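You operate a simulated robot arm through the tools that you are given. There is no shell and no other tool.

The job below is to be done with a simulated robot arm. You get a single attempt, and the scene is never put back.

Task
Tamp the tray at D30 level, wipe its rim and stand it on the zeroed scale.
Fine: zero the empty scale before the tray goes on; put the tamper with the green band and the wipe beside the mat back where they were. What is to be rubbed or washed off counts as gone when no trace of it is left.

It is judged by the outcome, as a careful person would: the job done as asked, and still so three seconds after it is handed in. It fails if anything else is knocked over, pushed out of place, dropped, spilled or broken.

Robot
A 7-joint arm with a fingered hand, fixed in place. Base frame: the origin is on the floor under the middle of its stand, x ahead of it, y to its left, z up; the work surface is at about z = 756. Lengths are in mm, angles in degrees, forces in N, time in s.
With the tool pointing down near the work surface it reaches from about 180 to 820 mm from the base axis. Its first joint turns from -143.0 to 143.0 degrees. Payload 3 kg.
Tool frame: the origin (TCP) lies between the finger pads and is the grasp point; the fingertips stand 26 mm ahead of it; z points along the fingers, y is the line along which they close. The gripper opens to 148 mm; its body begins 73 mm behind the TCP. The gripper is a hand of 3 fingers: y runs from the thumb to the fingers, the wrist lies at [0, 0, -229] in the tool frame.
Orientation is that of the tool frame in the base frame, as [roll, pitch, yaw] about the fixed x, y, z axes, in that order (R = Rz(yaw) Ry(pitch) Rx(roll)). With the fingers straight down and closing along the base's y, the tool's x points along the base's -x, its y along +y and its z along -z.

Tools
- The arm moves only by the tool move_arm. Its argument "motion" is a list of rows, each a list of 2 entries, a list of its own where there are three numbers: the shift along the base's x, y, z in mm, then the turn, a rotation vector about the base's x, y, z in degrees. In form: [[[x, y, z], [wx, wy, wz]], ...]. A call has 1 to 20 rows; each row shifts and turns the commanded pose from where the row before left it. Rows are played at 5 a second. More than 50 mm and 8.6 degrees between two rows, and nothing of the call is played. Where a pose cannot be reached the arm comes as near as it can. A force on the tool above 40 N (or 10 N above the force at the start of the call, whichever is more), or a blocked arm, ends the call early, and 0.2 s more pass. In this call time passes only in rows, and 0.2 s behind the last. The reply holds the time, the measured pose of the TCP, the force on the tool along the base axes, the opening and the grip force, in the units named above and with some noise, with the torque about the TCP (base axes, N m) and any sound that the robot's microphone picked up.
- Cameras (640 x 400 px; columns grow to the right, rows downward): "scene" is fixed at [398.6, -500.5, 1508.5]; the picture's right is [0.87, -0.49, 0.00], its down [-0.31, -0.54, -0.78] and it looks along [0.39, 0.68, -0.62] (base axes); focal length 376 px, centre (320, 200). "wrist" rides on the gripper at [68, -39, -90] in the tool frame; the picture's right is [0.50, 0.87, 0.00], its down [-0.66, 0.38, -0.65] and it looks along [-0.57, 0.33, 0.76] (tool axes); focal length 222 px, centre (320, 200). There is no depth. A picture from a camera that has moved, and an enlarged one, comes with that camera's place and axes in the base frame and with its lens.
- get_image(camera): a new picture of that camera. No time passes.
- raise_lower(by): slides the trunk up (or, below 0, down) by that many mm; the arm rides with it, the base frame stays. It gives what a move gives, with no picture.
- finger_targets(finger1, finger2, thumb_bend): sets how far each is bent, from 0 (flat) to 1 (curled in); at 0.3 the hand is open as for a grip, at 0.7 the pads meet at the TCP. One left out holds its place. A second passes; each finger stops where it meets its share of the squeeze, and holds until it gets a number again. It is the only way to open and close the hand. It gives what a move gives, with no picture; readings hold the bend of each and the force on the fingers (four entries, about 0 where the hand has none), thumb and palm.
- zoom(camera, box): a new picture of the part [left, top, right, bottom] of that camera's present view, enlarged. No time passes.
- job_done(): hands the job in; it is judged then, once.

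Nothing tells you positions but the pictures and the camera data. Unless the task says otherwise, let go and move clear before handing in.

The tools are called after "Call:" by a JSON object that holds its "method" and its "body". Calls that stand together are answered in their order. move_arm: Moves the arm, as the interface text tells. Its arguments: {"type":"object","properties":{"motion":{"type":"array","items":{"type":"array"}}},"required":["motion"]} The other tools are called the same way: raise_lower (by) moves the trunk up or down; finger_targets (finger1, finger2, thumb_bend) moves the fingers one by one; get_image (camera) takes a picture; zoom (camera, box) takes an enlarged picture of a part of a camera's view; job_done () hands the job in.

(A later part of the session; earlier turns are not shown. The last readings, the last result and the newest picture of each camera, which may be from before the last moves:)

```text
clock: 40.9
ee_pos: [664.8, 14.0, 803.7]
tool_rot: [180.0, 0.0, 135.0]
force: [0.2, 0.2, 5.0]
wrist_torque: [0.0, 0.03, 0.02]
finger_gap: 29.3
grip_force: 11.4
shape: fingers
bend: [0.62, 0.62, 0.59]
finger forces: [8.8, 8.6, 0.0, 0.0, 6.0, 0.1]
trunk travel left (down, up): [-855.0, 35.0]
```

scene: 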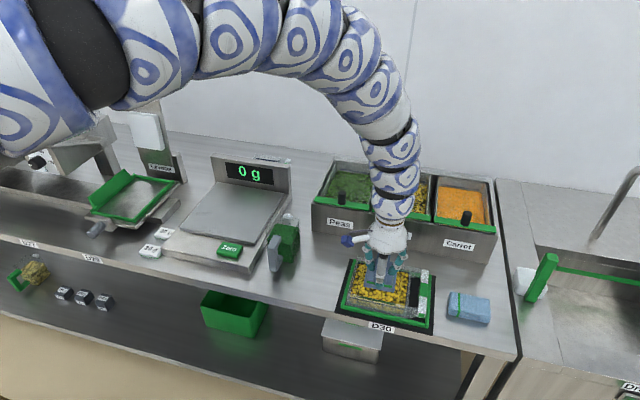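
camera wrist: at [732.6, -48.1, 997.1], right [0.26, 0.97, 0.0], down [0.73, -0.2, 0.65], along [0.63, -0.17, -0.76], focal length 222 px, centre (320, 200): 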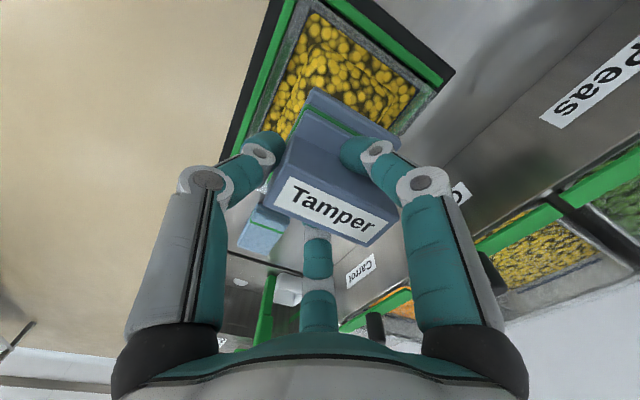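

The tamper is resting on the counter with 5 N of contact. I'll open the digits together to release it.

Call:
{"method": "finger_targets", "body": {"finger1": 0.48, "finger2": 0.48, "thumb_bend": 0.46}}

Call:
{"method": "zoom", "body": {"camera": "scene", "box": [284, 255, 348, 315]}}

```text
clock: 41.9
ee_pos: [664.0, 13.4, 804.0]
tool_rot: [180.0, 0.1, 135.0]
force: [-0.5, 0.9, 0.5]
wrist_torque: [-0.01, -0.02, 0.01]
finger_gap: 71.6
grip_force: 0.0
shape: fingers
bend: [0.48, 0.48, 0.46]
finger forces: [0.1, 0.0, 0.0, 0.0, 0.0, 0.0]
trunk travel left (down, up): [-855.0, 35.0]
```

```text
6.67 times, centred on (316, 285) of scene
camera zoom: at [398.6, -500.5, 1508.5], right [0.87, -0.49, 0.0], down [-0.31, -0.54, -0.78], along [0.39, 0.68, -0.62], focal length 2507 px, centre (347, -367)
```

zoom: 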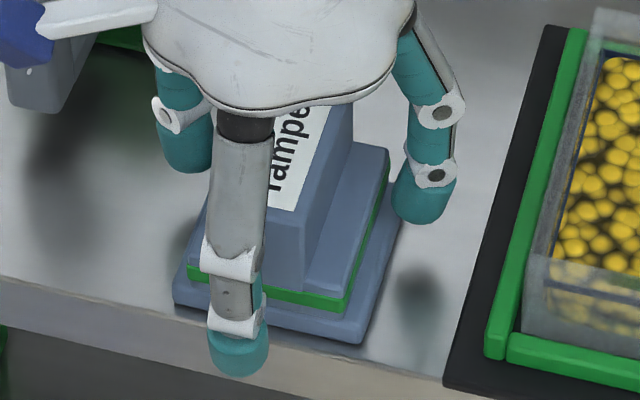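

The tamper is back on its spot, within about a millimetre. I'll lift away and turn the hand another 90° so the thumb faces left for picking up the wipe, which lies near the edge of my reach.

Call:
{"method": "move_arm", "body": {"motion": [[[0, 0, 20], [0, 0, 0]], [[0, 0, 40], [0, 0, 0]], [[0, 0, 40], [0, 0, 0]], [[10, -5, 25], [0, 0, 0]]]}}

Call:
{"method": "move_arm", "body": {"motion": [[[10, -8, 0], [0, 0, -8.2]], [[10, -8, 0], [0, 0, -8.2]], [[10, -8, 0], [0, 0, -8.2]], [[10, -8, 0], [0, 0, -8.2]], [[10, -8, 0], [0, 0, -8.2]], [[10, -8, 0], [0, 0, -8.2]], [[10, -8, 0], [0, 0, -8.2]], [[10, -8, 0], [0, 0, -8.2]], [[10, -8, 0], [0, 0, -8.2]], [[10, -8, 0], [0, 0, -8.2]], [[10, -8, 0], [0, 0, -8.0]]]}}

Call:
{"method": "get_image", "body": {"camera": "scene"}}

Call:
{"method": "get_image", "body": {"camera": "wrist"}}

```text
clock: 42.9
ee_pos: [674.7, 10.1, 927.6]
tool_rot: [-179.9, 0.0, 135.0]
force: [-0.3, -0.2, 0.3]
wrist_torque: [-0.02, 0.0, 0.0]
finger_gap: 71.6
grip_force: 0.0
shape: fingers
bend: [0.48, 0.48, 0.46]
finger forces: [0.0, 0.0, 0.0, 0.0, 0.0, 0.0]
trunk travel left (down, up): [-855.0, 35.0]
```

```text
clock: 45.3
ee_pos: [784.4, -79.5, 927.8]
tool_rot: [179.9, 0.0, 44.9]
force: [-0.7, 0.0, 0.6]
wrist_torque: [-0.01, 0.0, -0.05]
finger_gap: 71.8
grip_force: 0.1
shape: fingers
bend: [0.48, 0.48, 0.46]
finger forces: [0.0, 0.1, 0.1, 0.1, 0.1, 0.0]
trunk travel left (down, up): [-855.0, 35.0]
```

```text
taken
```

scene: 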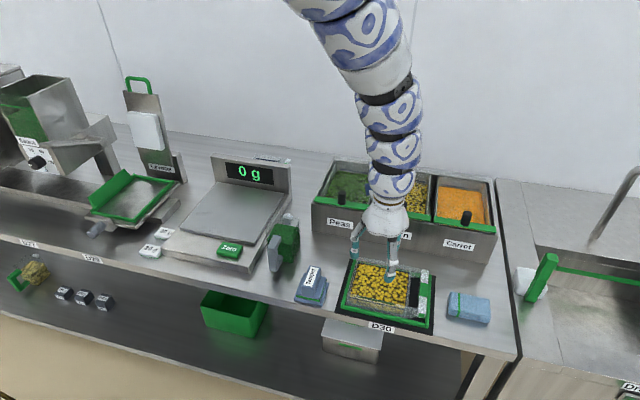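

```text
taken
camera wrist: at [804.2, -4.6, 1017.8], right [0.97, -0.26, 0.0], down [-0.2, -0.73, 0.65], along [-0.17, -0.63, -0.76], focal length 222 px, centre (320, 200)
```

wrist: 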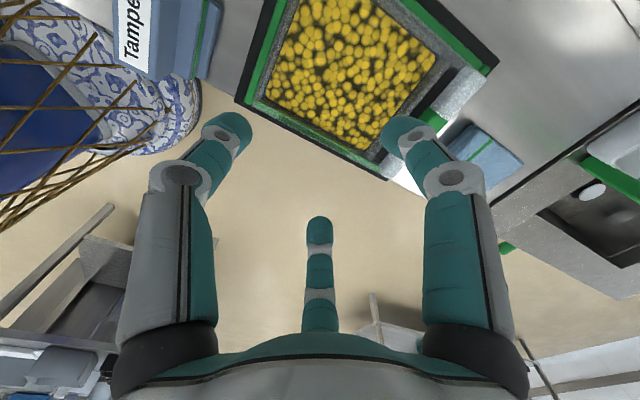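

The turn worked and this view shows the tray from behind. I'll zoom in to inspect all four rims for smears from this side.

Call:
{"method": "zoom", "body": {"camera": "wrist", "box": [230, 0, 510, 190]}}

Call:
{"method": "zoom", "body": {"camera": "wrist", "box": [240, 90, 400, 190]}}

Call:
{"method": "zoom", "body": {"camera": "wrist", "box": [440, 80, 540, 190]}}

```text
2.11 times, centred on (370, 95) of wrist
camera zoom: at [804.2, -4.6, 1017.8], right [0.97, -0.26, 0.0], down [-0.2, -0.73, 0.65], along [-0.17, -0.63, -0.76], focal length 468 px, centre (215, 421)
```

zoom: 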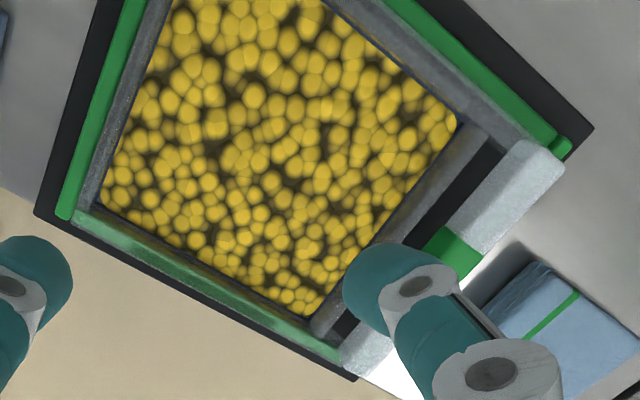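

```text
4.00 times, centred on (320, 140) of wrist
camera zoom: at [804.2, -4.6, 1017.8], right [0.97, -0.26, 0.0], down [-0.2, -0.73, 0.65], along [-0.17, -0.63, -0.76], focal length 888 px, centre (320, 440)
```

zoom: 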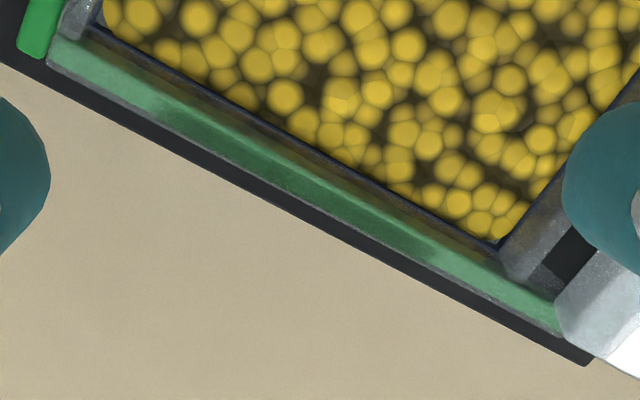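

```text
3.64 times, centred on (490, 135) of wrist
camera zoom: at [804.2, -4.6, 1017.8], right [0.97, -0.26, 0.0], down [-0.2, -0.73, 0.65], along [-0.17, -0.63, -0.76], focal length 808 px, centre (-298, 436)
```

zoom: 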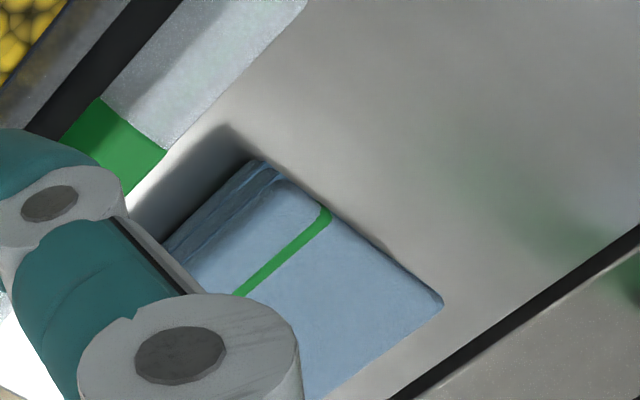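

The smear lies on the front rim only, between about a fifth and four-fifths of its length. Now I'll move out and up toward the wipe, then lower the trunk to gain reach.

Call:
{"method": "move_arm", "body": {"motion": [[[20, -14, 30], [0, 0, 0]], [[20, -14, 34], [0, 0, 0]], [[20, -14, 34], [0, 0, 0]], [[20, -14, 34], [0, 0, 0]], [[16, -14, 34], [0, 0, 0]]]}}

Call:
{"method": "raise_lower", "body": {"by": -220}}

Call:
{"method": "get_image", "body": {"camera": "scene"}}

```text
clock: 46.5
ee_pos: [880.5, -148.8, 1095.0]
tool_rot: [-179.9, 0.1, 45.0]
force: [0.2, -0.3, 0.5]
wrist_torque: [0.0, 0.01, -0.02]
finger_gap: 71.4
grip_force: 0.1
shape: fingers
bend: [0.48, 0.48, 0.46]
finger forces: [0.0, 0.1, 0.1, 0.0, 0.0, 0.0]
trunk travel left (down, up): [-855.0, 35.0]
```

```text
clock: 48.8
ee_pos: [880.6, -149.3, 874.6]
tool_rot: [180.0, 0.0, 45.0]
force: [1.1, 0.4, -0.4]
wrist_torque: [0.02, -0.01, -0.01]
finger_gap: 71.6
grip_force: 0.0
shape: fingers
bend: [0.48, 0.48, 0.46]
finger forces: [0.0, 0.0, 0.0, 0.0, 0.0, 0.1]
trunk travel left (down, up): [-635.0, 255.0]
```

```text
taken
```

scene: 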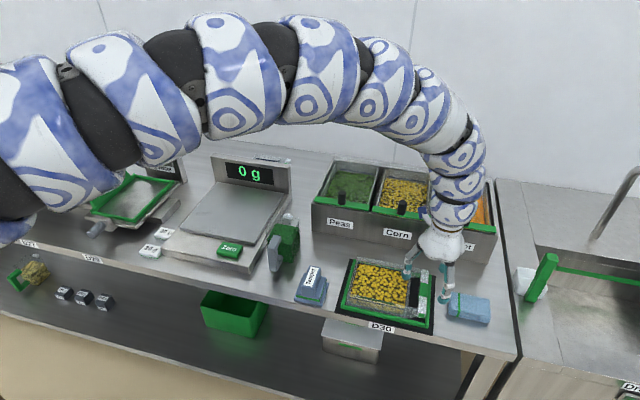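

The arm is over toward the wipe with the trunk 140 mm below start. I'll do another lift-and-lower cycle, then extend outward at a safe height to see how far the vertical hand reaches.

Call:
{"method": "move_arm", "body": {"motion": [[[5, -5, 35], [0, 0, 0]], [[5, -5, 35], [0, 0, 0]], [[5, -5, 35], [0, 0, 0]], [[5, -5, 35], [0, 0, 0]]]}}

Call:
{"method": "raise_lower", "body": {"by": -160}}

Call:
{"method": "move_arm", "body": {"motion": [[[15, -5, -5], [0, 0, 0]], [[15, -5, -5], [0, 0, 0]], [[15, -5, -5], [0, 0, 0]], [[10, -5, -5], [0, 0, 0]]]}}

Call:
{"method": "get_image", "body": {"camera": "scene"}}

```text
clock: 49.8
ee_pos: [899.8, -169.3, 1016.5]
tool_rot: [179.9, 0.0, 45.0]
force: [-0.5, -0.8, 0.7]
wrist_torque: [0.03, -0.02, -0.02]
finger_gap: 72.1
grip_force: 0.1
shape: fingers
bend: [0.48, 0.48, 0.46]
finger forces: [0.0, 0.0, 0.0, 0.0, 0.0, 0.0]
trunk travel left (down, up): [-635.0, 255.0]
```

```text
clock: 51.7
ee_pos: [900.7, -168.7, 853.8]
tool_rot: [180.0, -0.1, 45.0]
force: [-0.9, -0.4, -0.3]
wrist_torque: [0.0, -0.01, 0.0]
finger_gap: 72.1
grip_force: 0.1
shape: fingers
bend: [0.48, 0.48, 0.46]
finger forces: [0.0, 0.0, 0.0, 0.0, 0.0, 0.1]
trunk travel left (down, up): [-475.0, 415.0]
```

```text
clock: 52.7
ee_pos: [949.3, -188.0, 835.4]
tool_rot: [-179.9, 0.0, 45.1]
force: [0.4, -0.2, 0.2]
wrist_torque: [0.01, 0.02, 0.01]
finger_gap: 72.0
grip_force: 0.0
shape: fingers
bend: [0.48, 0.48, 0.46]
finger forces: [0.0, 0.0, 0.0, 0.1, 0.0, 0.1]
out of reach, approached as far as the arm can: row 4
trunk travel left (down, up): [-475.0, 415.0]
```

```text
taken
```

scene: 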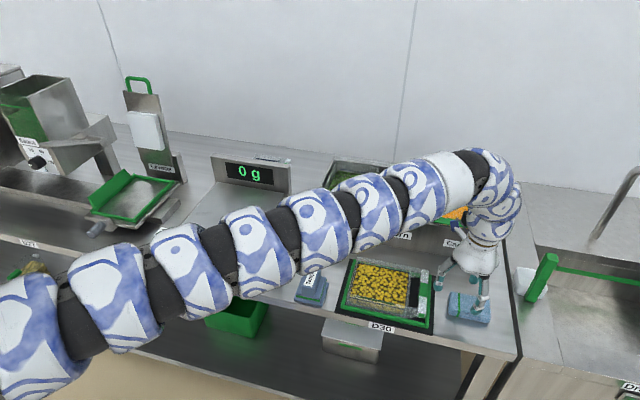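

Vertical reach here is about 968 mm, and lowering the trunk further should add about 20 mm. I'll lift the arm and drop the trunk another 150 mm.

Call:
{"method": "move_arm", "body": {"motion": [[[-5, 0, 40], [0, 0, 0]], [[0, 0, 40], [0, 0, 0]], [[0, 0, 40], [0, 0, 0]], [[0, 0, 35], [0, 0, 0]]]}}

Call:
{"method": "raise_lower", "body": {"by": -150}}

Call:
{"method": "get_image", "body": {"camera": "scene"}}

Call:
{"method": "get_image", "body": {"camera": "wrist"}}

```text
clock: 53.7
ee_pos: [945.9, -190.9, 989.8]
tool_rot: [-180.0, -0.1, 45.1]
force: [-0.1, -0.7, -0.6]
wrist_torque: [0.0, -0.03, 0.01]
finger_gap: 71.9
grip_force: 0.0
shape: fingers
bend: [0.48, 0.48, 0.46]
finger forces: [0.0, 0.0, 0.1, 0.0, 0.0, 0.1]
trunk travel left (down, up): [-475.0, 415.0]
```

```text
clock: 55.4
ee_pos: [945.6, -191.6, 840.1]
tool_rot: [-179.9, 0.0, 44.9]
force: [-0.6, 0.1, 0.5]
wrist_torque: [0.01, -0.01, 0.0]
finger_gap: 71.8
grip_force: 0.0
shape: fingers
bend: [0.48, 0.48, 0.46]
finger forces: [0.1, 0.0, 0.1, 0.0, 0.0, 0.0]
trunk travel left (down, up): [-325.0, 565.0]
```

```text
taken
```

scene: 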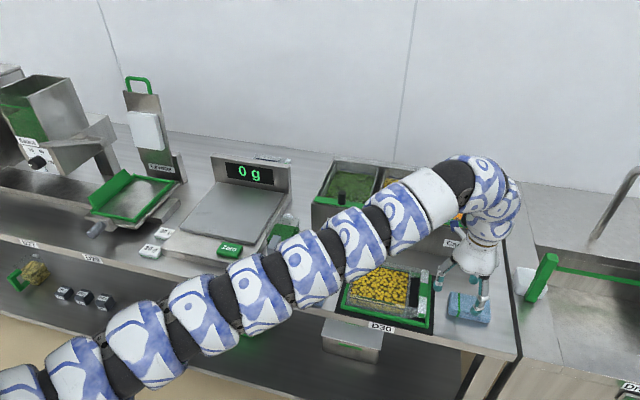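

```text
taken
camera wrist: at [964.9, -115.2, 928.9], right [0.97, -0.26, 0.0], down [-0.2, -0.73, 0.65], along [-0.17, -0.63, -0.76], focal length 222 px, centre (320, 200)
```

wrist: 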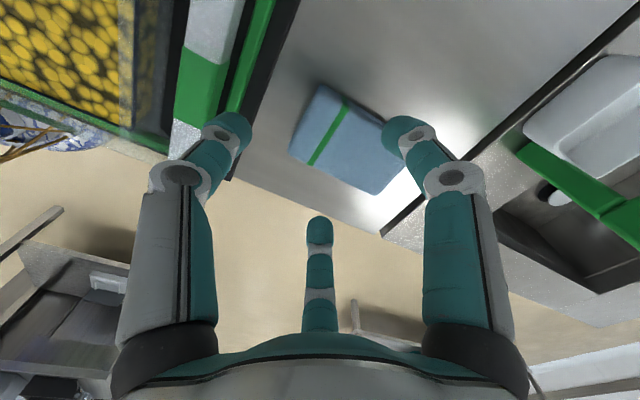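

The hand is now near the wipe. I'll zoom in from the wrist camera to locate it precisely.

Call:
{"method": "zoom", "body": {"camera": "wrist", "box": [260, 60, 440, 220]}}

Call:
{"method": "zoom", "body": {"camera": "scene", "box": [425, 220, 521, 340]}}

```text
2.50 times, centred on (350, 140) of wrist
camera zoom: at [964.9, -115.2, 928.9], right [0.97, -0.26, 0.0], down [-0.2, -0.73, 0.65], along [-0.17, -0.63, -0.76], focal length 555 px, centre (245, 350)
```

zoom: 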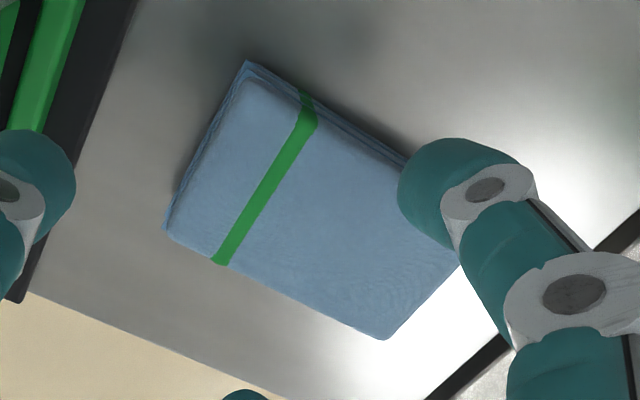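

```text
3.33 times, centred on (473, 280) of scene
camera zoom: at [398.6, -500.5, 1508.5], right [0.87, -0.49, 0.0], down [-0.31, -0.54, -0.78], along [0.39, 0.68, -0.62], focal length 1254 px, centre (-190, -67)
```

zoom: 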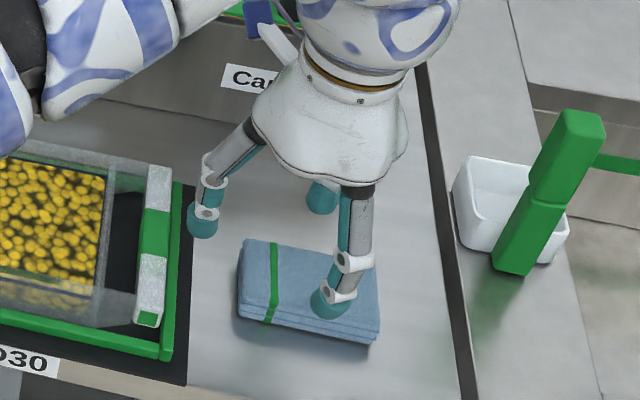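

The wipe spans roughly s 784–877, n 511–567 on the counter grid, with its centre within reach. I'll open the two fingers, keep the thumb tighter so it clears the mat's frame, and descend partway over the wipe.

Call:
{"method": "finger_targets", "body": {"finger1": 0.4, "finger2": 0.4, "thumb_bend": 0.47}}

Call:
{"method": "move_arm", "body": {"motion": [[[5, -1, -10], [0, 0, 0]], [[4.5, -1, -10], [0, 0, 0]], [[0, 0, -8], [0, 0, 0]]]}}

Call:
{"method": "zoom", "body": {"camera": "wrist", "box": [180, 60, 460, 240]}}

Call:
{"method": "zoom", "body": {"camera": "scene", "box": [425, 240, 521, 340]}}

```text
clock: 56.4
ee_pos: [946.6, -189.7, 838.4]
tool_rot: [-180.0, 0.0, 45.0]
force: [-0.8, -0.9, -0.3]
wrist_torque: [-0.01, 0.0, 0.01]
finger_gap: 83.6
grip_force: 0.2
shape: fingers
bend: [0.4, 0.4, 0.47]
finger forces: [0.1, 0.0, 0.0, 0.0, 0.0, 0.0]
trunk travel left (down, up): [-325.0, 565.0]
```

```text
clock: 57.2
ee_pos: [955.3, -192.0, 811.1]
tool_rot: [-179.9, 0.0, 45.0]
force: [0.0, -0.2, 0.5]
wrist_torque: [-0.01, 0.0, 0.01]
finger_gap: 83.4
grip_force: 0.0
shape: fingers
bend: [0.4, 0.4, 0.47]
finger forces: [0.1, 0.0, 0.1, 0.0, 0.0, 0.1]
trunk travel left (down, up): [-325.0, 565.0]
```

```text
2.22 times, centred on (320, 150) of wrist
camera zoom: at [975.1, -117.5, 900.7], right [0.97, -0.26, 0.0], down [-0.2, -0.73, 0.65], along [-0.17, -0.63, -0.76], focal length 494 px, centre (320, 311)
```

zoom: 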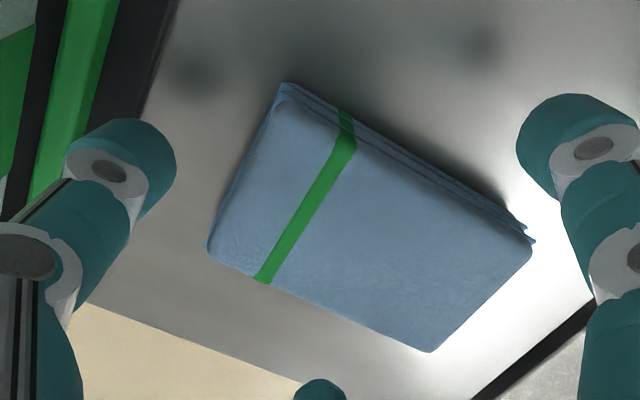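

```text
4.00 times, centred on (473, 290) of scene
camera zoom: at [398.6, -500.5, 1508.5], right [0.87, -0.49, 0.0], down [-0.31, -0.54, -0.78], along [0.39, 0.68, -0.62], focal length 1504 px, centre (-292, -160)
```

zoom: 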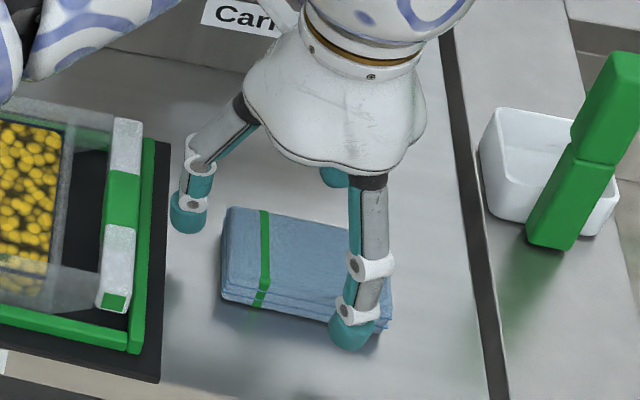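

The digits straddle the wipe with clearance all around. I'll go down so the tips end just above the counter.

Call:
{"method": "move_arm", "body": {"motion": [[[0, 0, -10], [0, 0, 0]], [[0, 0, -8], [0, 0, 0]], [[0, 0, -4], [0, 0, 0]]]}}

Call:
{"method": "zoom", "body": {"camera": "scene", "box": [435, 260, 515, 340]}}

Call:
{"method": "zoom", "body": {"camera": "wrist", "box": [180, 60, 460, 240]}}

```text
clock: 58.0
ee_pos: [955.0, -192.8, 789.6]
tool_rot: [-180.0, 0.1, 45.0]
force: [-0.9, -0.5, -0.2]
wrist_torque: [-0.04, -0.02, -0.02]
finger_gap: 83.5
grip_force: 0.1
shape: fingers
bend: [0.4, 0.4, 0.47]
finger forces: [0.0, 0.1, 0.0, 0.0, 0.0, 0.1]
trunk travel left (down, up): [-325.0, 565.0]
```

```text
5.00 times, centred on (475, 300) of scene
camera zoom: at [398.6, -500.5, 1508.5], right [0.87, -0.49, 0.0], down [-0.31, -0.54, -0.78], along [0.39, 0.68, -0.62], focal length 1880 px, centre (-455, -300)
```

zoom: 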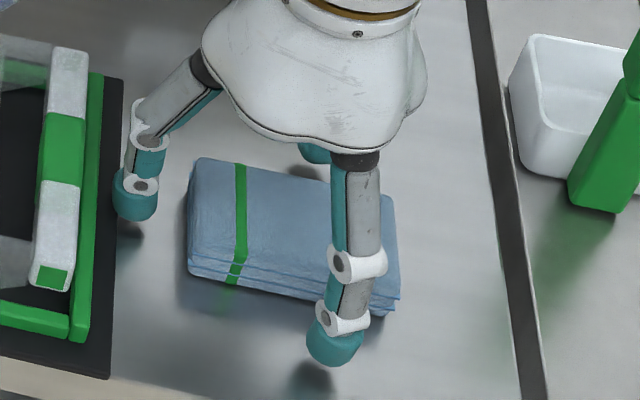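

```text
2.22 times, centred on (320, 150) of wrist
camera zoom: at [974.5, -117.4, 878.8], right [0.97, -0.26, 0.0], down [-0.2, -0.73, 0.65], along [-0.17, -0.63, -0.76], focal length 494 px, centre (320, 311)
```

zoom: 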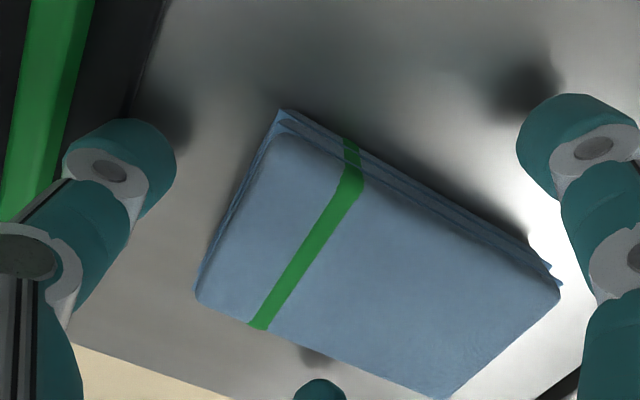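

Call:
{"method": "move_arm", "body": {"motion": [[[0, 0, -2], [0, 0, 0]], [[0, 0, -1.5], [0, 0, 0]]]}}

Call:
{"method": "zoom", "body": {"camera": "scene", "box": [435, 270, 515, 330]}}

```text
clock: 58.6
ee_pos: [955.7, -192.0, 786.0]
tool_rot: [180.0, -0.1, 45.0]
force: [-0.5, 0.7, 0.5]
wrist_torque: [-0.01, -0.01, 0.01]
finger_gap: 83.3
grip_force: 0.0
shape: fingers
bend: [0.4, 0.4, 0.47]
finger forces: [0.1, 0.1, 0.0, 0.1, 0.0, 0.1]
trunk travel left (down, up): [-325.0, 565.0]
```

```text
6.67 times, centred on (475, 300) of scene
camera zoom: at [398.6, -500.5, 1508.5], right [0.87, -0.49, 0.0], down [-0.31, -0.54, -0.78], along [0.39, 0.68, -0.62], focal length 2507 px, centre (-713, -467)
```

zoom: 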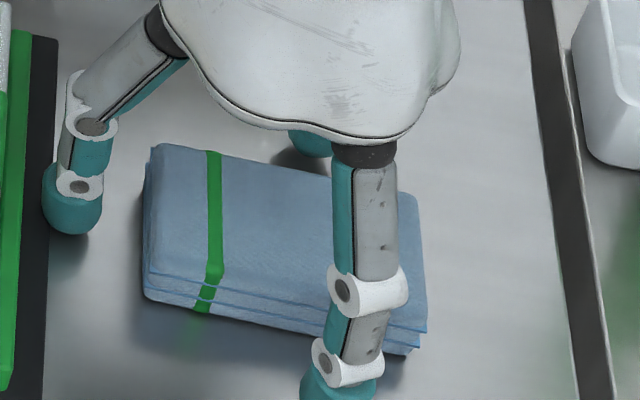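

The tips are a few millimetres above the counter, level with the wipe's sides. I'll close on it.

Call:
{"method": "finger_targets", "body": {"finger1": 0.6, "finger2": 0.6, "thumb_bend": 0.52}}

Call:
{"method": "zoom", "body": {"camera": "scene", "box": [435, 270, 515, 330]}}

Call:
{"method": "zoom", "body": {"camera": "wrist", "box": [180, 60, 460, 240]}}

```text
clock: 59.6
ee_pos: [955.7, -192.2, 785.1]
tool_rot: [-180.0, 0.0, 45.0]
force: [0.2, 0.5, 0.6]
wrist_torque: [0.03, -0.01, 0.04]
finger_gap: 49.8
grip_force: 4.9
shape: fingers
bend: [0.55, 0.55, 0.52]
finger forces: [4.9, 4.9, 0.0, 0.1, 0.1, 0.0]
trunk travel left (down, up): [-325.0, 565.0]
```

```text
6.67 times, centred on (475, 300) of scene
camera zoom: at [398.6, -500.5, 1508.5], right [0.87, -0.49, 0.0], down [-0.31, -0.54, -0.78], along [0.39, 0.68, -0.62], focal length 2507 px, centre (-713, -467)
```

zoom: 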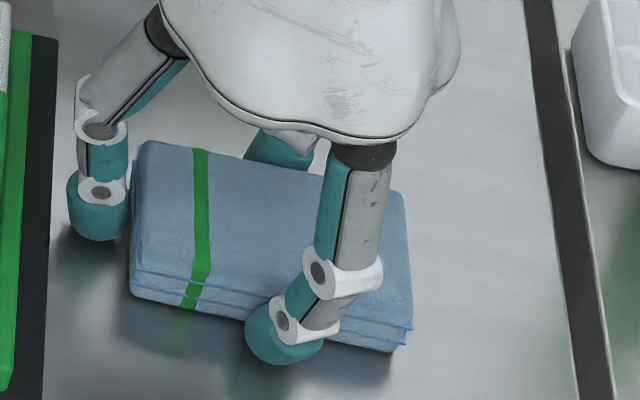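

```text
2.22 times, centred on (320, 150) of wrist
camera zoom: at [974.8, -117.3, 875.2], right [0.97, -0.26, 0.0], down [-0.2, -0.73, 0.65], along [-0.17, -0.63, -0.76], focal length 494 px, centre (320, 311)
```

zoom: 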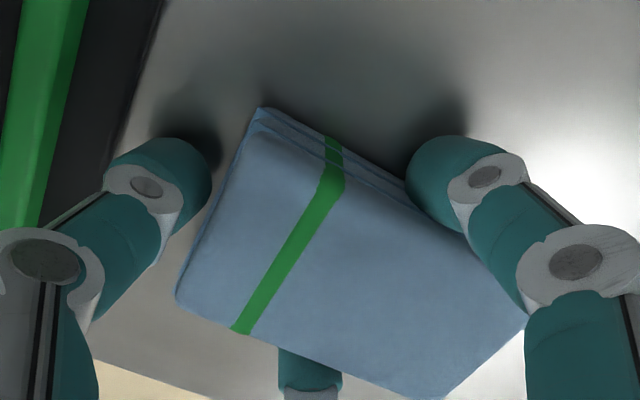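

The two fingers hold the wipe, which slid about 5 mm toward the thumb. I'll close the thumb against its end to complete the grip.

Call:
{"method": "finger_targets", "body": {"finger1": 0.65, "finger2": 0.65, "thumb_bend": 0.62}}

Call:
{"method": "zoom", "body": {"camera": "scene", "box": [435, 270, 515, 330]}}

```text
clock: 60.6
ee_pos: [955.2, -191.8, 786.2]
tool_rot: [179.9, 0.0, 45.0]
force: [-0.4, -0.2, -0.1]
wrist_torque: [-0.03, 0.01, 0.0]
finger_gap: 45.1
grip_force: 11.9
shape: fingers
bend: [0.54, 0.54, 0.57]
finger forces: [8.3, 8.3, 0.0, 0.1, 7.6, 0.0]
trunk travel left (down, up): [-325.0, 565.0]
```

```text
6.67 times, centred on (475, 300) of scene
camera zoom: at [398.6, -500.5, 1508.5], right [0.87, -0.49, 0.0], down [-0.31, -0.54, -0.78], along [0.39, 0.68, -0.62], focal length 2507 px, centre (-713, -467)
```

zoom: 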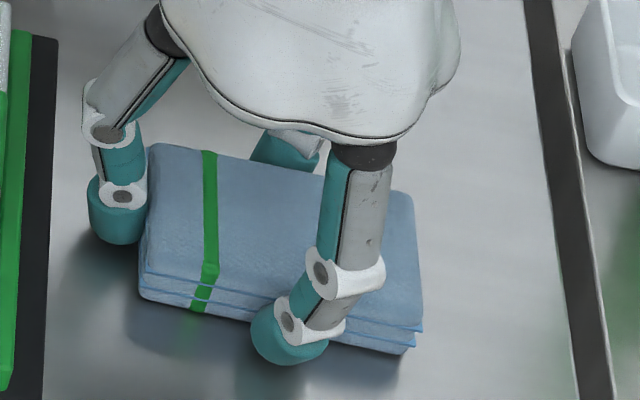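

All three digits now grip at about 8 N and the wipe sits almost exactly at its original spot. I'll lift it.

Call:
{"method": "move_arm", "body": {"motion": [[[0, 0, 4], [0, 0, 0]], [[0, 0, 10], [0, 0, 0]], [[-3, 0, 20], [0, 0, 0]]]}}

Call:
{"method": "zoom", "body": {"camera": "scene", "box": [425, 240, 521, 340]}}

```text
clock: 61.4
ee_pos: [952.9, -192.8, 819.4]
tool_rot: [180.0, -0.1, 45.0]
force: [-0.2, -0.5, -0.3]
wrist_torque: [0.0, -0.01, 0.01]
finger_gap: 45.3
grip_force: 12.2
shape: fingers
bend: [0.54, 0.54, 0.57]
finger forces: [8.4, 8.3, 0.0, 0.1, 7.6, 0.0]
trunk travel left (down, up): [-325.0, 565.0]
```

```text
4.00 times, centred on (473, 290) of scene
camera zoom: at [398.6, -500.5, 1508.5], right [0.87, -0.49, 0.0], down [-0.31, -0.54, -0.78], along [0.39, 0.68, -0.62], focal length 1504 px, centre (-292, -160)
```

zoom: 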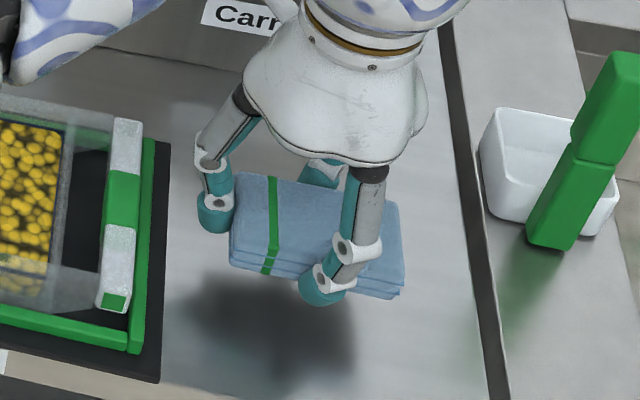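

The wipe is held securely. I'll raise the trunk well up and then bring the hand in over the tray's front rim.

Call:
{"method": "raise_lower", "body": {"by": 385}}

Call:
{"method": "move_arm", "body": {"motion": [[[-23, 13, -38], [0, 0, 0]], [[-23, 13, -38], [0, 0, 0]], [[-23, 13, -38], [0, 0, 0]], [[-23, 13, -38], [0, 0, 0]], [[-23, 13, -38], [0, 0, 0]], [[-23, 13, -38], [0, 0, 0]], [[-23, 13, -38], [0, 0, 0]], [[-23, 13, -38], [0, 0, 0]]]}}

Call:
{"method": "get_image", "body": {"camera": "scene"}}

```text
clock: 65.1
ee_pos: [953.7, -193.3, 1205.2]
tool_rot: [179.9, 0.0, 45.0]
force: [-0.3, -0.2, -0.8]
wrist_torque: [-0.01, 0.01, 0.0]
finger_gap: 45.3
grip_force: 11.7
shape: fingers
bend: [0.54, 0.54, 0.57]
finger forces: [8.3, 8.3, 0.1, 0.0, 7.5, 0.1]
trunk travel left (down, up): [-710.0, 180.0]
```

```text
clock: 66.9
ee_pos: [766.9, -88.9, 901.8]
tool_rot: [-180.0, 0.0, 45.1]
force: [0.7, 0.0, -0.2]
wrist_torque: [0.03, 0.03, -0.02]
finger_gap: 44.8
grip_force: 11.8
shape: fingers
bend: [0.54, 0.54, 0.57]
finger forces: [8.0, 8.0, 0.0, 0.1, 7.1, 0.1]
trunk travel left (down, up): [-710.0, 180.0]
```

```text
taken
```

scene: 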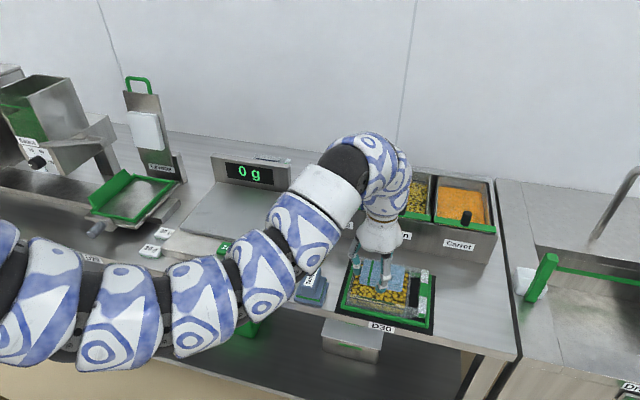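

The arm's elbow has settled below this time, in front of the counter and clear of everything. The wipe is now above the front rim; I'll check its alignment closely.

Call:
{"method": "zoom", "body": {"camera": "scene", "box": [330, 220, 450, 340]}}

Call:
{"method": "get_image", "body": {"camera": "wrist"}}

```text
3.33 times, centred on (390, 280) of scene
camera zoom: at [398.6, -500.5, 1508.5], right [0.87, -0.49, 0.0], down [-0.31, -0.54, -0.78], along [0.39, 0.68, -0.62], focal length 1254 px, centre (87, -67)
```

zoom: 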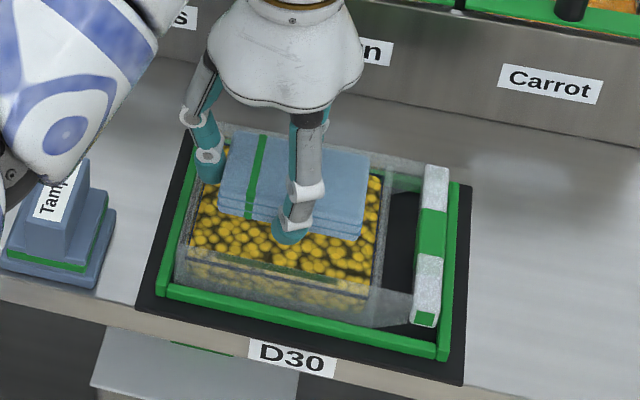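

```text
taken
camera wrist: at [786.4, -13.4, 990.9], right [0.97, -0.26, 0.0], down [-0.2, -0.73, 0.65], along [-0.17, -0.63, -0.76], focal length 222 px, centre (320, 200)
```

wrist: 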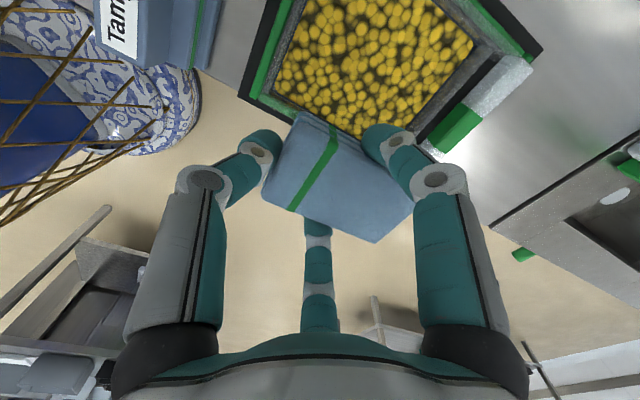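

The wipe's underside is centred over the front rim. I'll lower to just above it.

Call:
{"method": "move_arm", "body": {"motion": [[[0, 0, -25], [0, 0, 0]], [[0, 0, -25], [0, 0, 0]], [[0, 0, -13], [0, 0, 0]]]}}

Call:
{"method": "zoom", "body": {"camera": "scene", "box": [330, 240, 450, 340]}}

```text
clock: 67.7
ee_pos: [768.0, -89.3, 837.2]
tool_rot: [-179.8, 0.0, 45.0]
force: [0.2, -0.2, 0.3]
wrist_torque: [0.02, -0.01, 0.0]
finger_gap: 44.6
grip_force: 11.7
shape: fingers
bend: [0.54, 0.54, 0.57]
finger forces: [8.0, 8.1, 0.1, 0.0, 6.9, 0.0]
trunk travel left (down, up): [-710.0, 180.0]
```

```text
4.00 times, centred on (390, 290) of scene
camera zoom: at [398.6, -500.5, 1508.5], right [0.87, -0.49, 0.0], down [-0.31, -0.54, -0.78], along [0.39, 0.68, -0.62], focal length 1504 px, centre (40, -160)
```

zoom: 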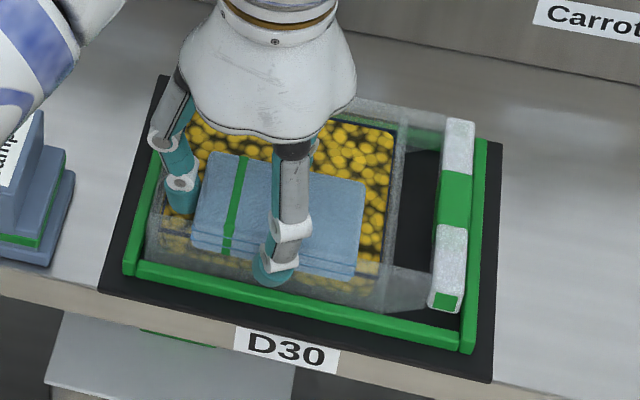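

The wipe is about 7 mm above the rim. I'll lower in small steps until I feel contact.

Call:
{"method": "move_arm", "body": {"motion": [[[0, 0, -2], [0, 0, 0]], [[0, 0, -2], [0, 0, 0]], [[0, 0, -1.5], [0, 0, 0]]]}}

Call:
{"method": "move_arm", "body": {"motion": [[[0, 0, -1.5], [0, 0, 0]], [[0, 0, -1], [0, 0, 0]]]}}

```text
clock: 68.5
ee_pos: [767.7, -88.7, 832.3]
tool_rot: [180.0, 0.0, 45.0]
force: [0.6, -0.4, -0.1]
wrist_torque: [-0.02, -0.02, 0.03]
finger_gap: 44.8
grip_force: 11.7
shape: fingers
bend: [0.54, 0.54, 0.57]
finger forces: [7.9, 8.0, 0.1, 0.1, 6.9, 0.1]
trunk travel left (down, up): [-710.0, 180.0]
```

```text
clock: 69.1
ee_pos: [769.1, -88.3, 831.9]
tool_rot: [-180.0, 0.0, 45.1]
force: [-0.3, 0.6, 6.3]
wrist_torque: [-0.01, 0.0, -0.02]
finger_gap: 44.4
grip_force: 12.0
shape: fingers
bend: [0.54, 0.54, 0.57]
finger forces: [8.2, 8.1, 0.1, 0.0, 7.7, 0.0]
trunk travel left (down, up): [-710.0, 180.0]
```

The wipe touches the rim with about 6 N. I'll rub it back and forth along the rim.

Call:
{"method": "move_arm", "body": {"motion": [[[7, -7, 0], [0, 0, 0]], [[7, -7, 0], [0, 0, 0]], [[7, -7, 0], [0, 0, 0]], [[-7, 7, 0], [0, 0, 0]], [[-7, 7, 0], [0, 0, 0]], [[-7, 7, 0], [0, 0, 0]], [[-7, 7, 0], [0, 0, 0]], [[-7, 7, 0], [0, 0, 0]], [[-7, 7, 0], [0, 0, 0]], [[7, -7, 0], [0, 0, 0]], [[7, -7, 0], [0, 0, 0]], [[7, -7, 0], [0, 0, 0]]]}}

Call:
{"method": "zoom", "body": {"camera": "scene", "box": [330, 240, 450, 340]}}

```text
clock: 71.7
ee_pos: [767.7, -89.9, 830.2]
tool_rot: [-179.9, 0.0, 45.0]
force: [-0.1, -0.2, -0.4]
wrist_torque: [0.01, 0.01, -0.02]
finger_gap: 34.4
grip_force: 8.3
shape: fingers
bend: [0.57, 0.57, 0.6]
finger forces: [6.8, 6.8, 0.0, 0.1, 2.8, 0.0]
trunk travel left (down, up): [-710.0, 180.0]
```

```text
4.00 times, centred on (390, 290) of scene
camera zoom: at [398.6, -500.5, 1508.5], right [0.87, -0.49, 0.0], down [-0.31, -0.54, -0.78], along [0.39, 0.68, -0.62], focal length 1504 px, centre (40, -160)
```

zoom: 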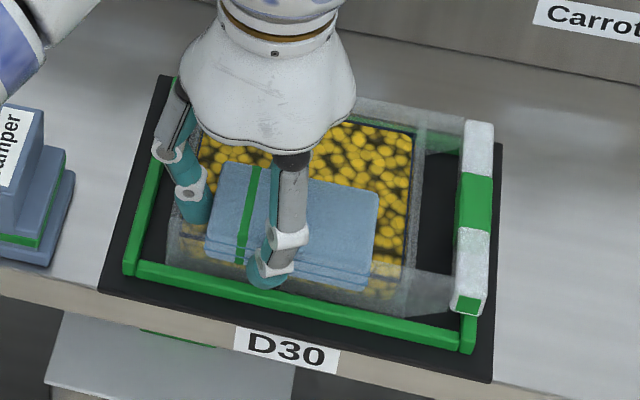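

The rubbing dragged the tray about 10 mm to the right and shifted the wipe a little in my grip. I'll lift off and check the rim and the grip before continuing.

Call:
{"method": "move_arm", "body": {"motion": [[[0, 0, 15], [0, 0, 0]], [[0, 0, 30], [0, 0, 0]]]}}

Call:
{"method": "zoom", "body": {"camera": "scene", "box": [330, 240, 450, 340]}}

Call:
{"method": "zoom", "body": {"camera": "wrist", "box": [220, 0, 540, 260]}}

```text
clock: 72.3
ee_pos: [768.0, -90.1, 875.2]
tool_rot: [179.9, 0.1, 44.9]
force: [0.4, -0.2, -0.5]
wrist_torque: [0.02, 0.01, -0.01]
finger_gap: 34.2
grip_force: 7.6
shape: fingers
bend: [0.57, 0.57, 0.6]
finger forces: [6.9, 6.8, 0.1, 0.0, 2.6, 0.1]
trunk travel left (down, up): [-710.0, 180.0]
```

```text
4.00 times, centred on (390, 290) of scene
camera zoom: at [398.6, -500.5, 1508.5], right [0.87, -0.49, 0.0], down [-0.31, -0.54, -0.78], along [0.39, 0.68, -0.62], focal length 1504 px, centre (40, -160)
```

zoom: 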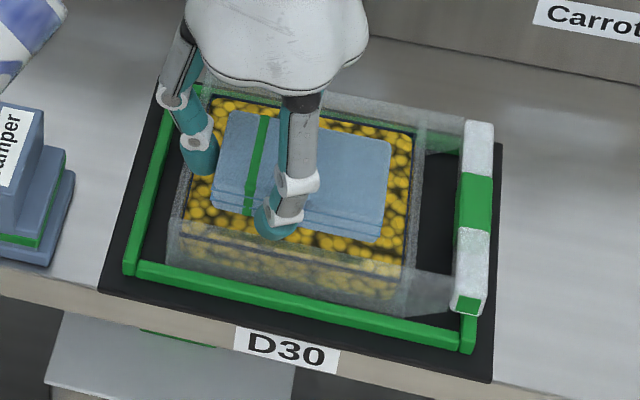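

```text
1.54 times, centred on (380, 130) of wrist
camera zoom: at [787.3, -14.9, 964.3], right [0.97, -0.26, 0.0], down [-0.2, -0.73, 0.65], along [-0.17, -0.63, -0.76], focal length 342 px, centre (228, 308)
```

zoom: 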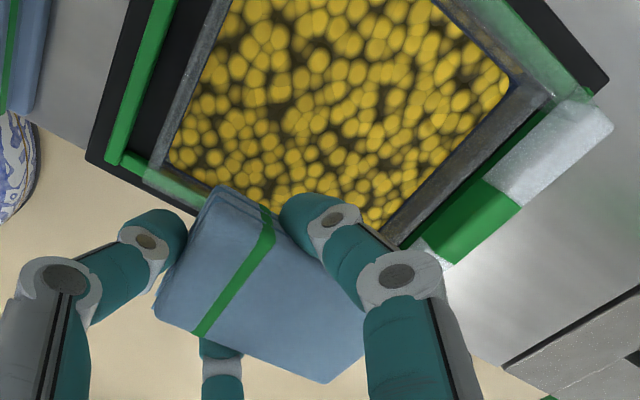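

Call:
{"method": "zoom", "body": {"camera": "scene", "box": [355, 290, 387, 310]}}

Call:
{"method": "zoom", "body": {"camera": "scene", "box": [385, 295, 417, 315]}}

Call:
{"method": "zoom", "body": {"camera": "scene", "box": [365, 280, 415, 315]}}

```text
16.00 times, centred on (371, 300) of scene
camera zoom: at [398.6, -500.5, 1508.5], right [0.87, -0.49, 0.0], down [-0.31, -0.54, -0.78], along [0.39, 0.68, -0.62], focal length 6018 px, centre (-496, -1400)
```

zoom: 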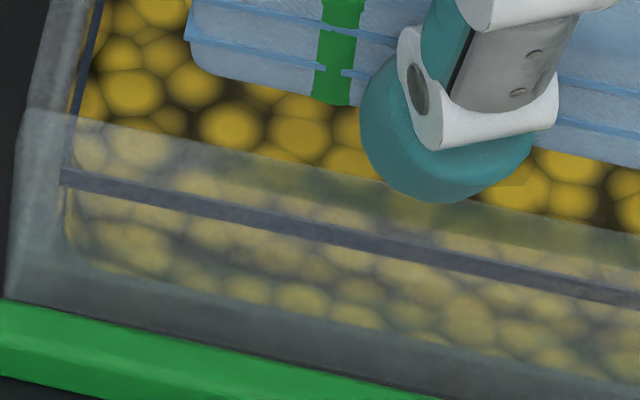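

```text
16.00 times, centred on (401, 305) of scene
camera zoom: at [398.6, -500.5, 1508.5], right [0.87, -0.49, 0.0], down [-0.31, -0.54, -0.78], along [0.39, 0.68, -0.62], focal length 6018 px, centre (-976, -1480)
```

zoom: 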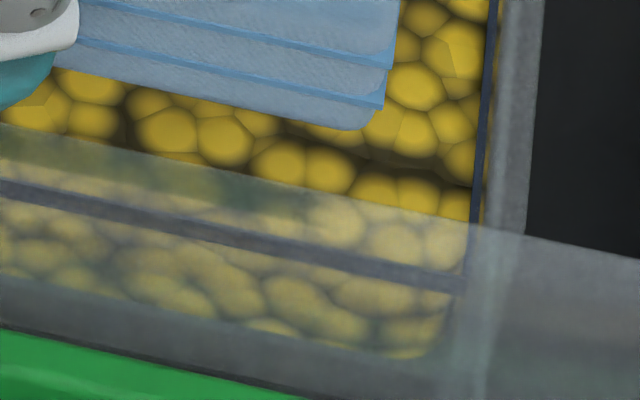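

```text
11.43 times, centred on (390, 298) of scene
camera zoom: at [398.6, -500.5, 1508.5], right [0.87, -0.49, 0.0], down [-0.31, -0.54, -0.78], along [0.39, 0.68, -0.62], focal length 4298 px, centre (-480, -914)
```

zoom: 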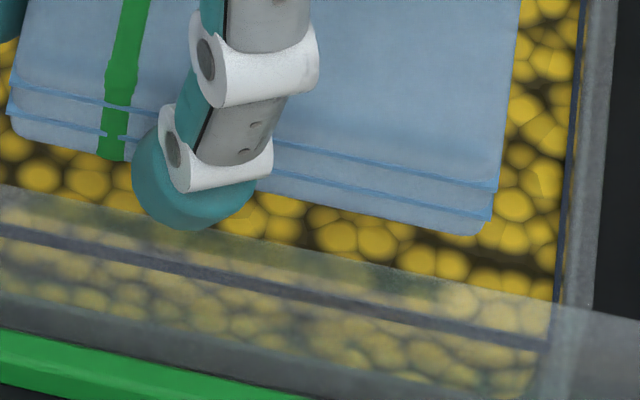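

Most of the smear is gone, but a faint olive trace remains on the rim. I'll tighten the grip on the wipe and then do single-direction strokes to the left, so the tray gets braced against the frame's left bar.

Call:
{"method": "finger_targets", "body": {"finger1": 0.68, "finger2": 0.68, "thumb_bend": 0.68}}

Call:
{"method": "zoom", "body": {"camera": "wrist", "box": [220, 0, 540, 260]}}

Call:
{"method": "zoom", "body": {"camera": "scene", "box": [340, 240, 430, 330]}}

```text
clock: 73.3
ee_pos: [768.5, -88.1, 875.5]
tool_rot: [-179.9, 0.0, 45.0]
force: [-0.5, 0.5, -0.5]
wrist_torque: [-0.01, 0.06, 0.01]
finger_gap: 26.0
grip_force: 10.3
shape: fingers
bend: [0.57, 0.57, 0.66]
finger forces: [8.2, 8.3, 0.0, 0.0, 3.6, 0.0]
trunk travel left (down, up): [-710.0, 180.0]
```

```text
1.54 times, centred on (380, 130) of wrist
camera zoom: at [787.3, -13.5, 964.0], right [0.97, -0.26, 0.0], down [-0.2, -0.73, 0.65], along [-0.17, -0.63, -0.76], focal length 342 px, centre (228, 308)
```

zoom: 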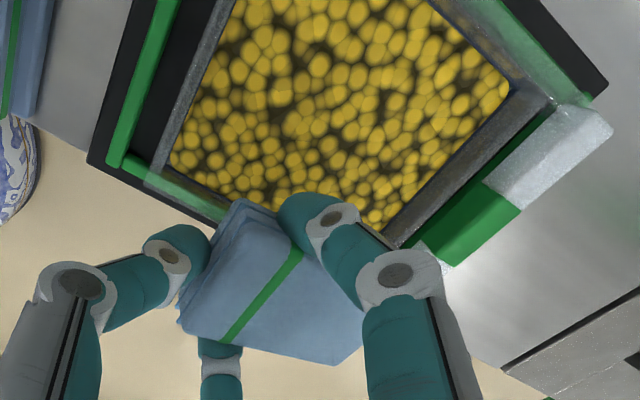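

```text
4.44 times, centred on (385, 285) of scene
camera zoom: at [398.6, -500.5, 1508.5], right [0.87, -0.49, 0.0], down [-0.31, -0.54, -0.78], along [0.39, 0.68, -0.62], focal length 1672 px, centre (31, -178)
```

zoom: 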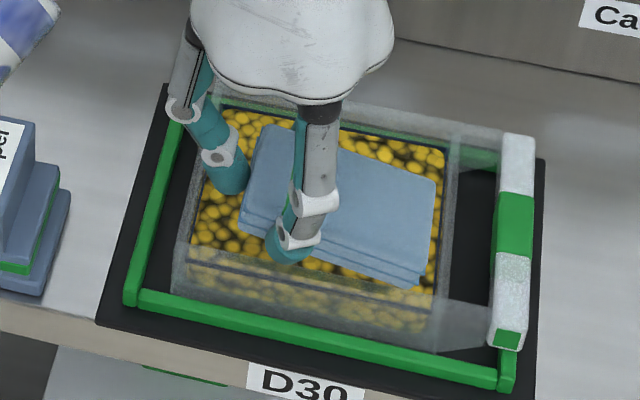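

Tightening turned the wipe about 13° in the hand. I'll turn the hand back by that amount so the wipe lines up with the rim again, and scrub across the rim in short strokes, which keeps the wipe braced between the two fingers and the tray braced by the frame.

Call:
{"method": "move_arm", "body": {"motion": [[[-10, 0, -5], [0, 0, 6.5]], [[-10, -1, -10], [0, 0, 6.5]], [[0, 0, -15], [0, 0, 0]]]}}

Call:
{"method": "zoom", "body": {"camera": "scene", "box": [340, 240, 430, 330]}}

Call:
{"method": "zoom", "body": {"camera": "wrist", "box": [220, 0, 540, 260]}}

```text
clock: 74.1
ee_pos: [749.0, -88.9, 845.6]
tool_rot: [-180.0, -0.1, 58.1]
force: [0.9, -0.2, -0.1]
wrist_torque: [-0.03, 0.05, -0.01]
finger_gap: 26.0
grip_force: 10.3
shape: fingers
bend: [0.57, 0.57, 0.66]
finger forces: [8.3, 8.5, 0.1, 0.0, 3.4, 0.0]
trunk travel left (down, up): [-710.0, 180.0]
```

```text
4.44 times, centred on (385, 285) of scene
camera zoom: at [398.6, -500.5, 1508.5], right [0.87, -0.49, 0.0], down [-0.31, -0.54, -0.78], along [0.39, 0.68, -0.62], focal length 1672 px, centre (31, -178)
```

zoom: 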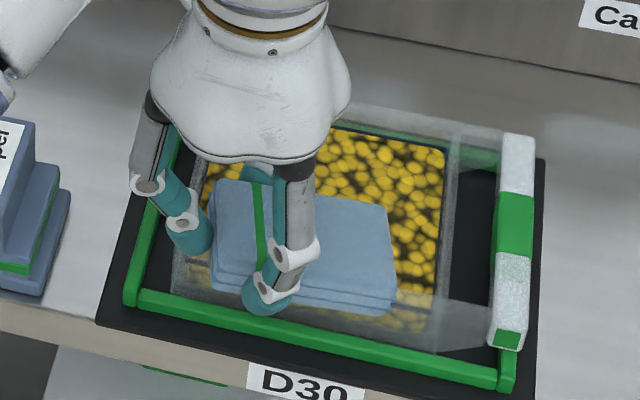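

```text
1.54 times, centred on (380, 130) of wrist
camera zoom: at [749.7, -11.3, 934.5], right [1.0, -0.03, 0.0], down [-0.03, -0.76, 0.65], along [-0.02, -0.65, -0.76], focal length 342 px, centre (228, 308)
```

zoom: 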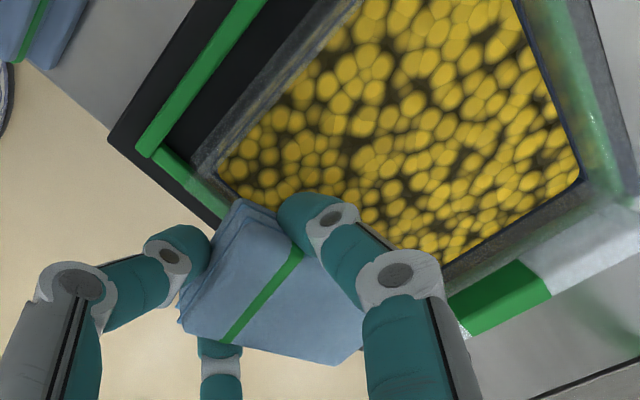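

The wipe lies over the whole smear now. I'll lower it to contact.

Call:
{"method": "move_arm", "body": {"motion": [[[0, 0, -6], [0, 0, 0]], [[0, 0, -4], [0, 0, 0]], [[0, 0, -2], [0, 0, 0]], [[0, 0, -1.5], [0, 0, 0]]]}}

```text
clock: 75.1
ee_pos: [748.6, -89.5, 830.9]
tool_rot: [-179.9, 0.0, 58.1]
force: [-0.3, -0.1, 0.8]
wrist_torque: [-0.04, -0.05, -0.02]
finger_gap: 26.1
grip_force: 10.8
shape: fingers
bend: [0.57, 0.57, 0.66]
finger forces: [8.4, 8.8, 0.1, 0.0, 3.8, 0.0]
trunk travel left (down, up): [-710.0, 180.0]
```

Call:
{"method": "move_arm", "body": {"motion": [[[0, 0, -1.5], [0, 0, 0]]]}}

Call:
{"method": "zoom", "body": {"camera": "scene", "box": [340, 250, 430, 330]}}

```text
clock: 75.5
ee_pos: [749.2, -89.9, 830.1]
tool_rot: [180.0, 0.0, 58.0]
force: [-0.8, 0.5, 2.7]
wrist_torque: [-0.11, -0.04, -0.02]
finger_gap: 25.8
grip_force: 10.7
shape: fingers
bend: [0.57, 0.57, 0.66]
finger forces: [8.9, 8.8, 0.0, 0.0, 3.9, 0.0]
trunk travel left (down, up): [-710.0, 180.0]
```

```text
5.00 times, centred on (385, 290) of scene
camera zoom: at [398.6, -500.5, 1508.5], right [0.87, -0.49, 0.0], down [-0.31, -0.54, -0.78], along [0.39, 0.68, -0.62], focal length 1880 px, centre (-5, -250)
```

zoom: 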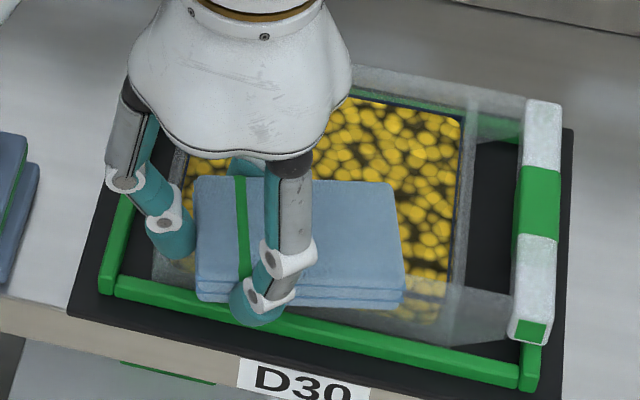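

Contact is light at about 3 N. I'll press slightly more and scrub across the rim.

Call:
{"method": "move_arm", "body": {"motion": [[[0, 0, -1], [0, 0, 0]], [[4, 4, 0], [0, 0, 0]], [[4, 4, 0], [0, 0, 0]], [[-4, -4, 0], [0, 0, 0]], [[-4, -4, 0], [0, 0, 0]], [[-4, -4, 0], [0, 0, 0]], [[-4, -4, 0], [0, 0, 0]], [[4, 4, 0], [0, 0, 0]], [[4, 4, 0], [0, 0, 0]], [[4, 4, 0], [0, 0, 0]], [[4, 4, 0], [0, 0, 0]], [[-4, -4, 0], [0, 0, 0]], [[-4, -4, 0], [0, 0, 0]]]}}

Call:
{"method": "zoom", "body": {"camera": "scene", "box": [340, 250, 430, 330]}}

```text
clock: 78.3
ee_pos: [748.1, -88.8, 829.4]
tool_rot: [-179.8, -0.1, 58.0]
force: [0.9, 0.1, 2.3]
wrist_torque: [0.01, -0.05, 0.02]
finger_gap: 25.2
grip_force: 11.7
shape: fingers
bend: [0.57, 0.57, 0.66]
finger forces: [10.0, 9.1, 0.1, 0.0, 3.6, 0.0]
trunk travel left (down, up): [-710.0, 180.0]
```

```text
5.00 times, centred on (385, 290) of scene
camera zoom: at [398.6, -500.5, 1508.5], right [0.87, -0.49, 0.0], down [-0.31, -0.54, -0.78], along [0.39, 0.68, -0.62], focal length 1880 px, centre (-5, -250)
```

zoom: 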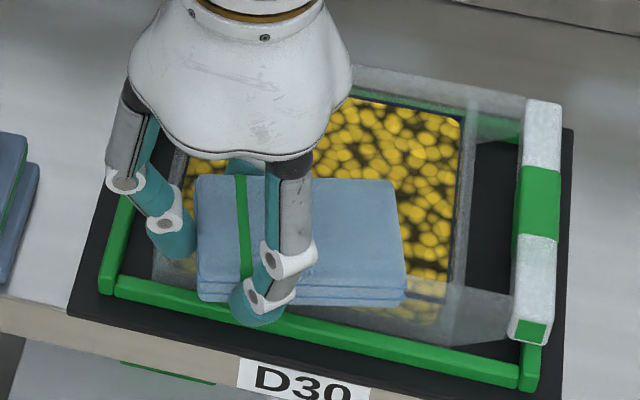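

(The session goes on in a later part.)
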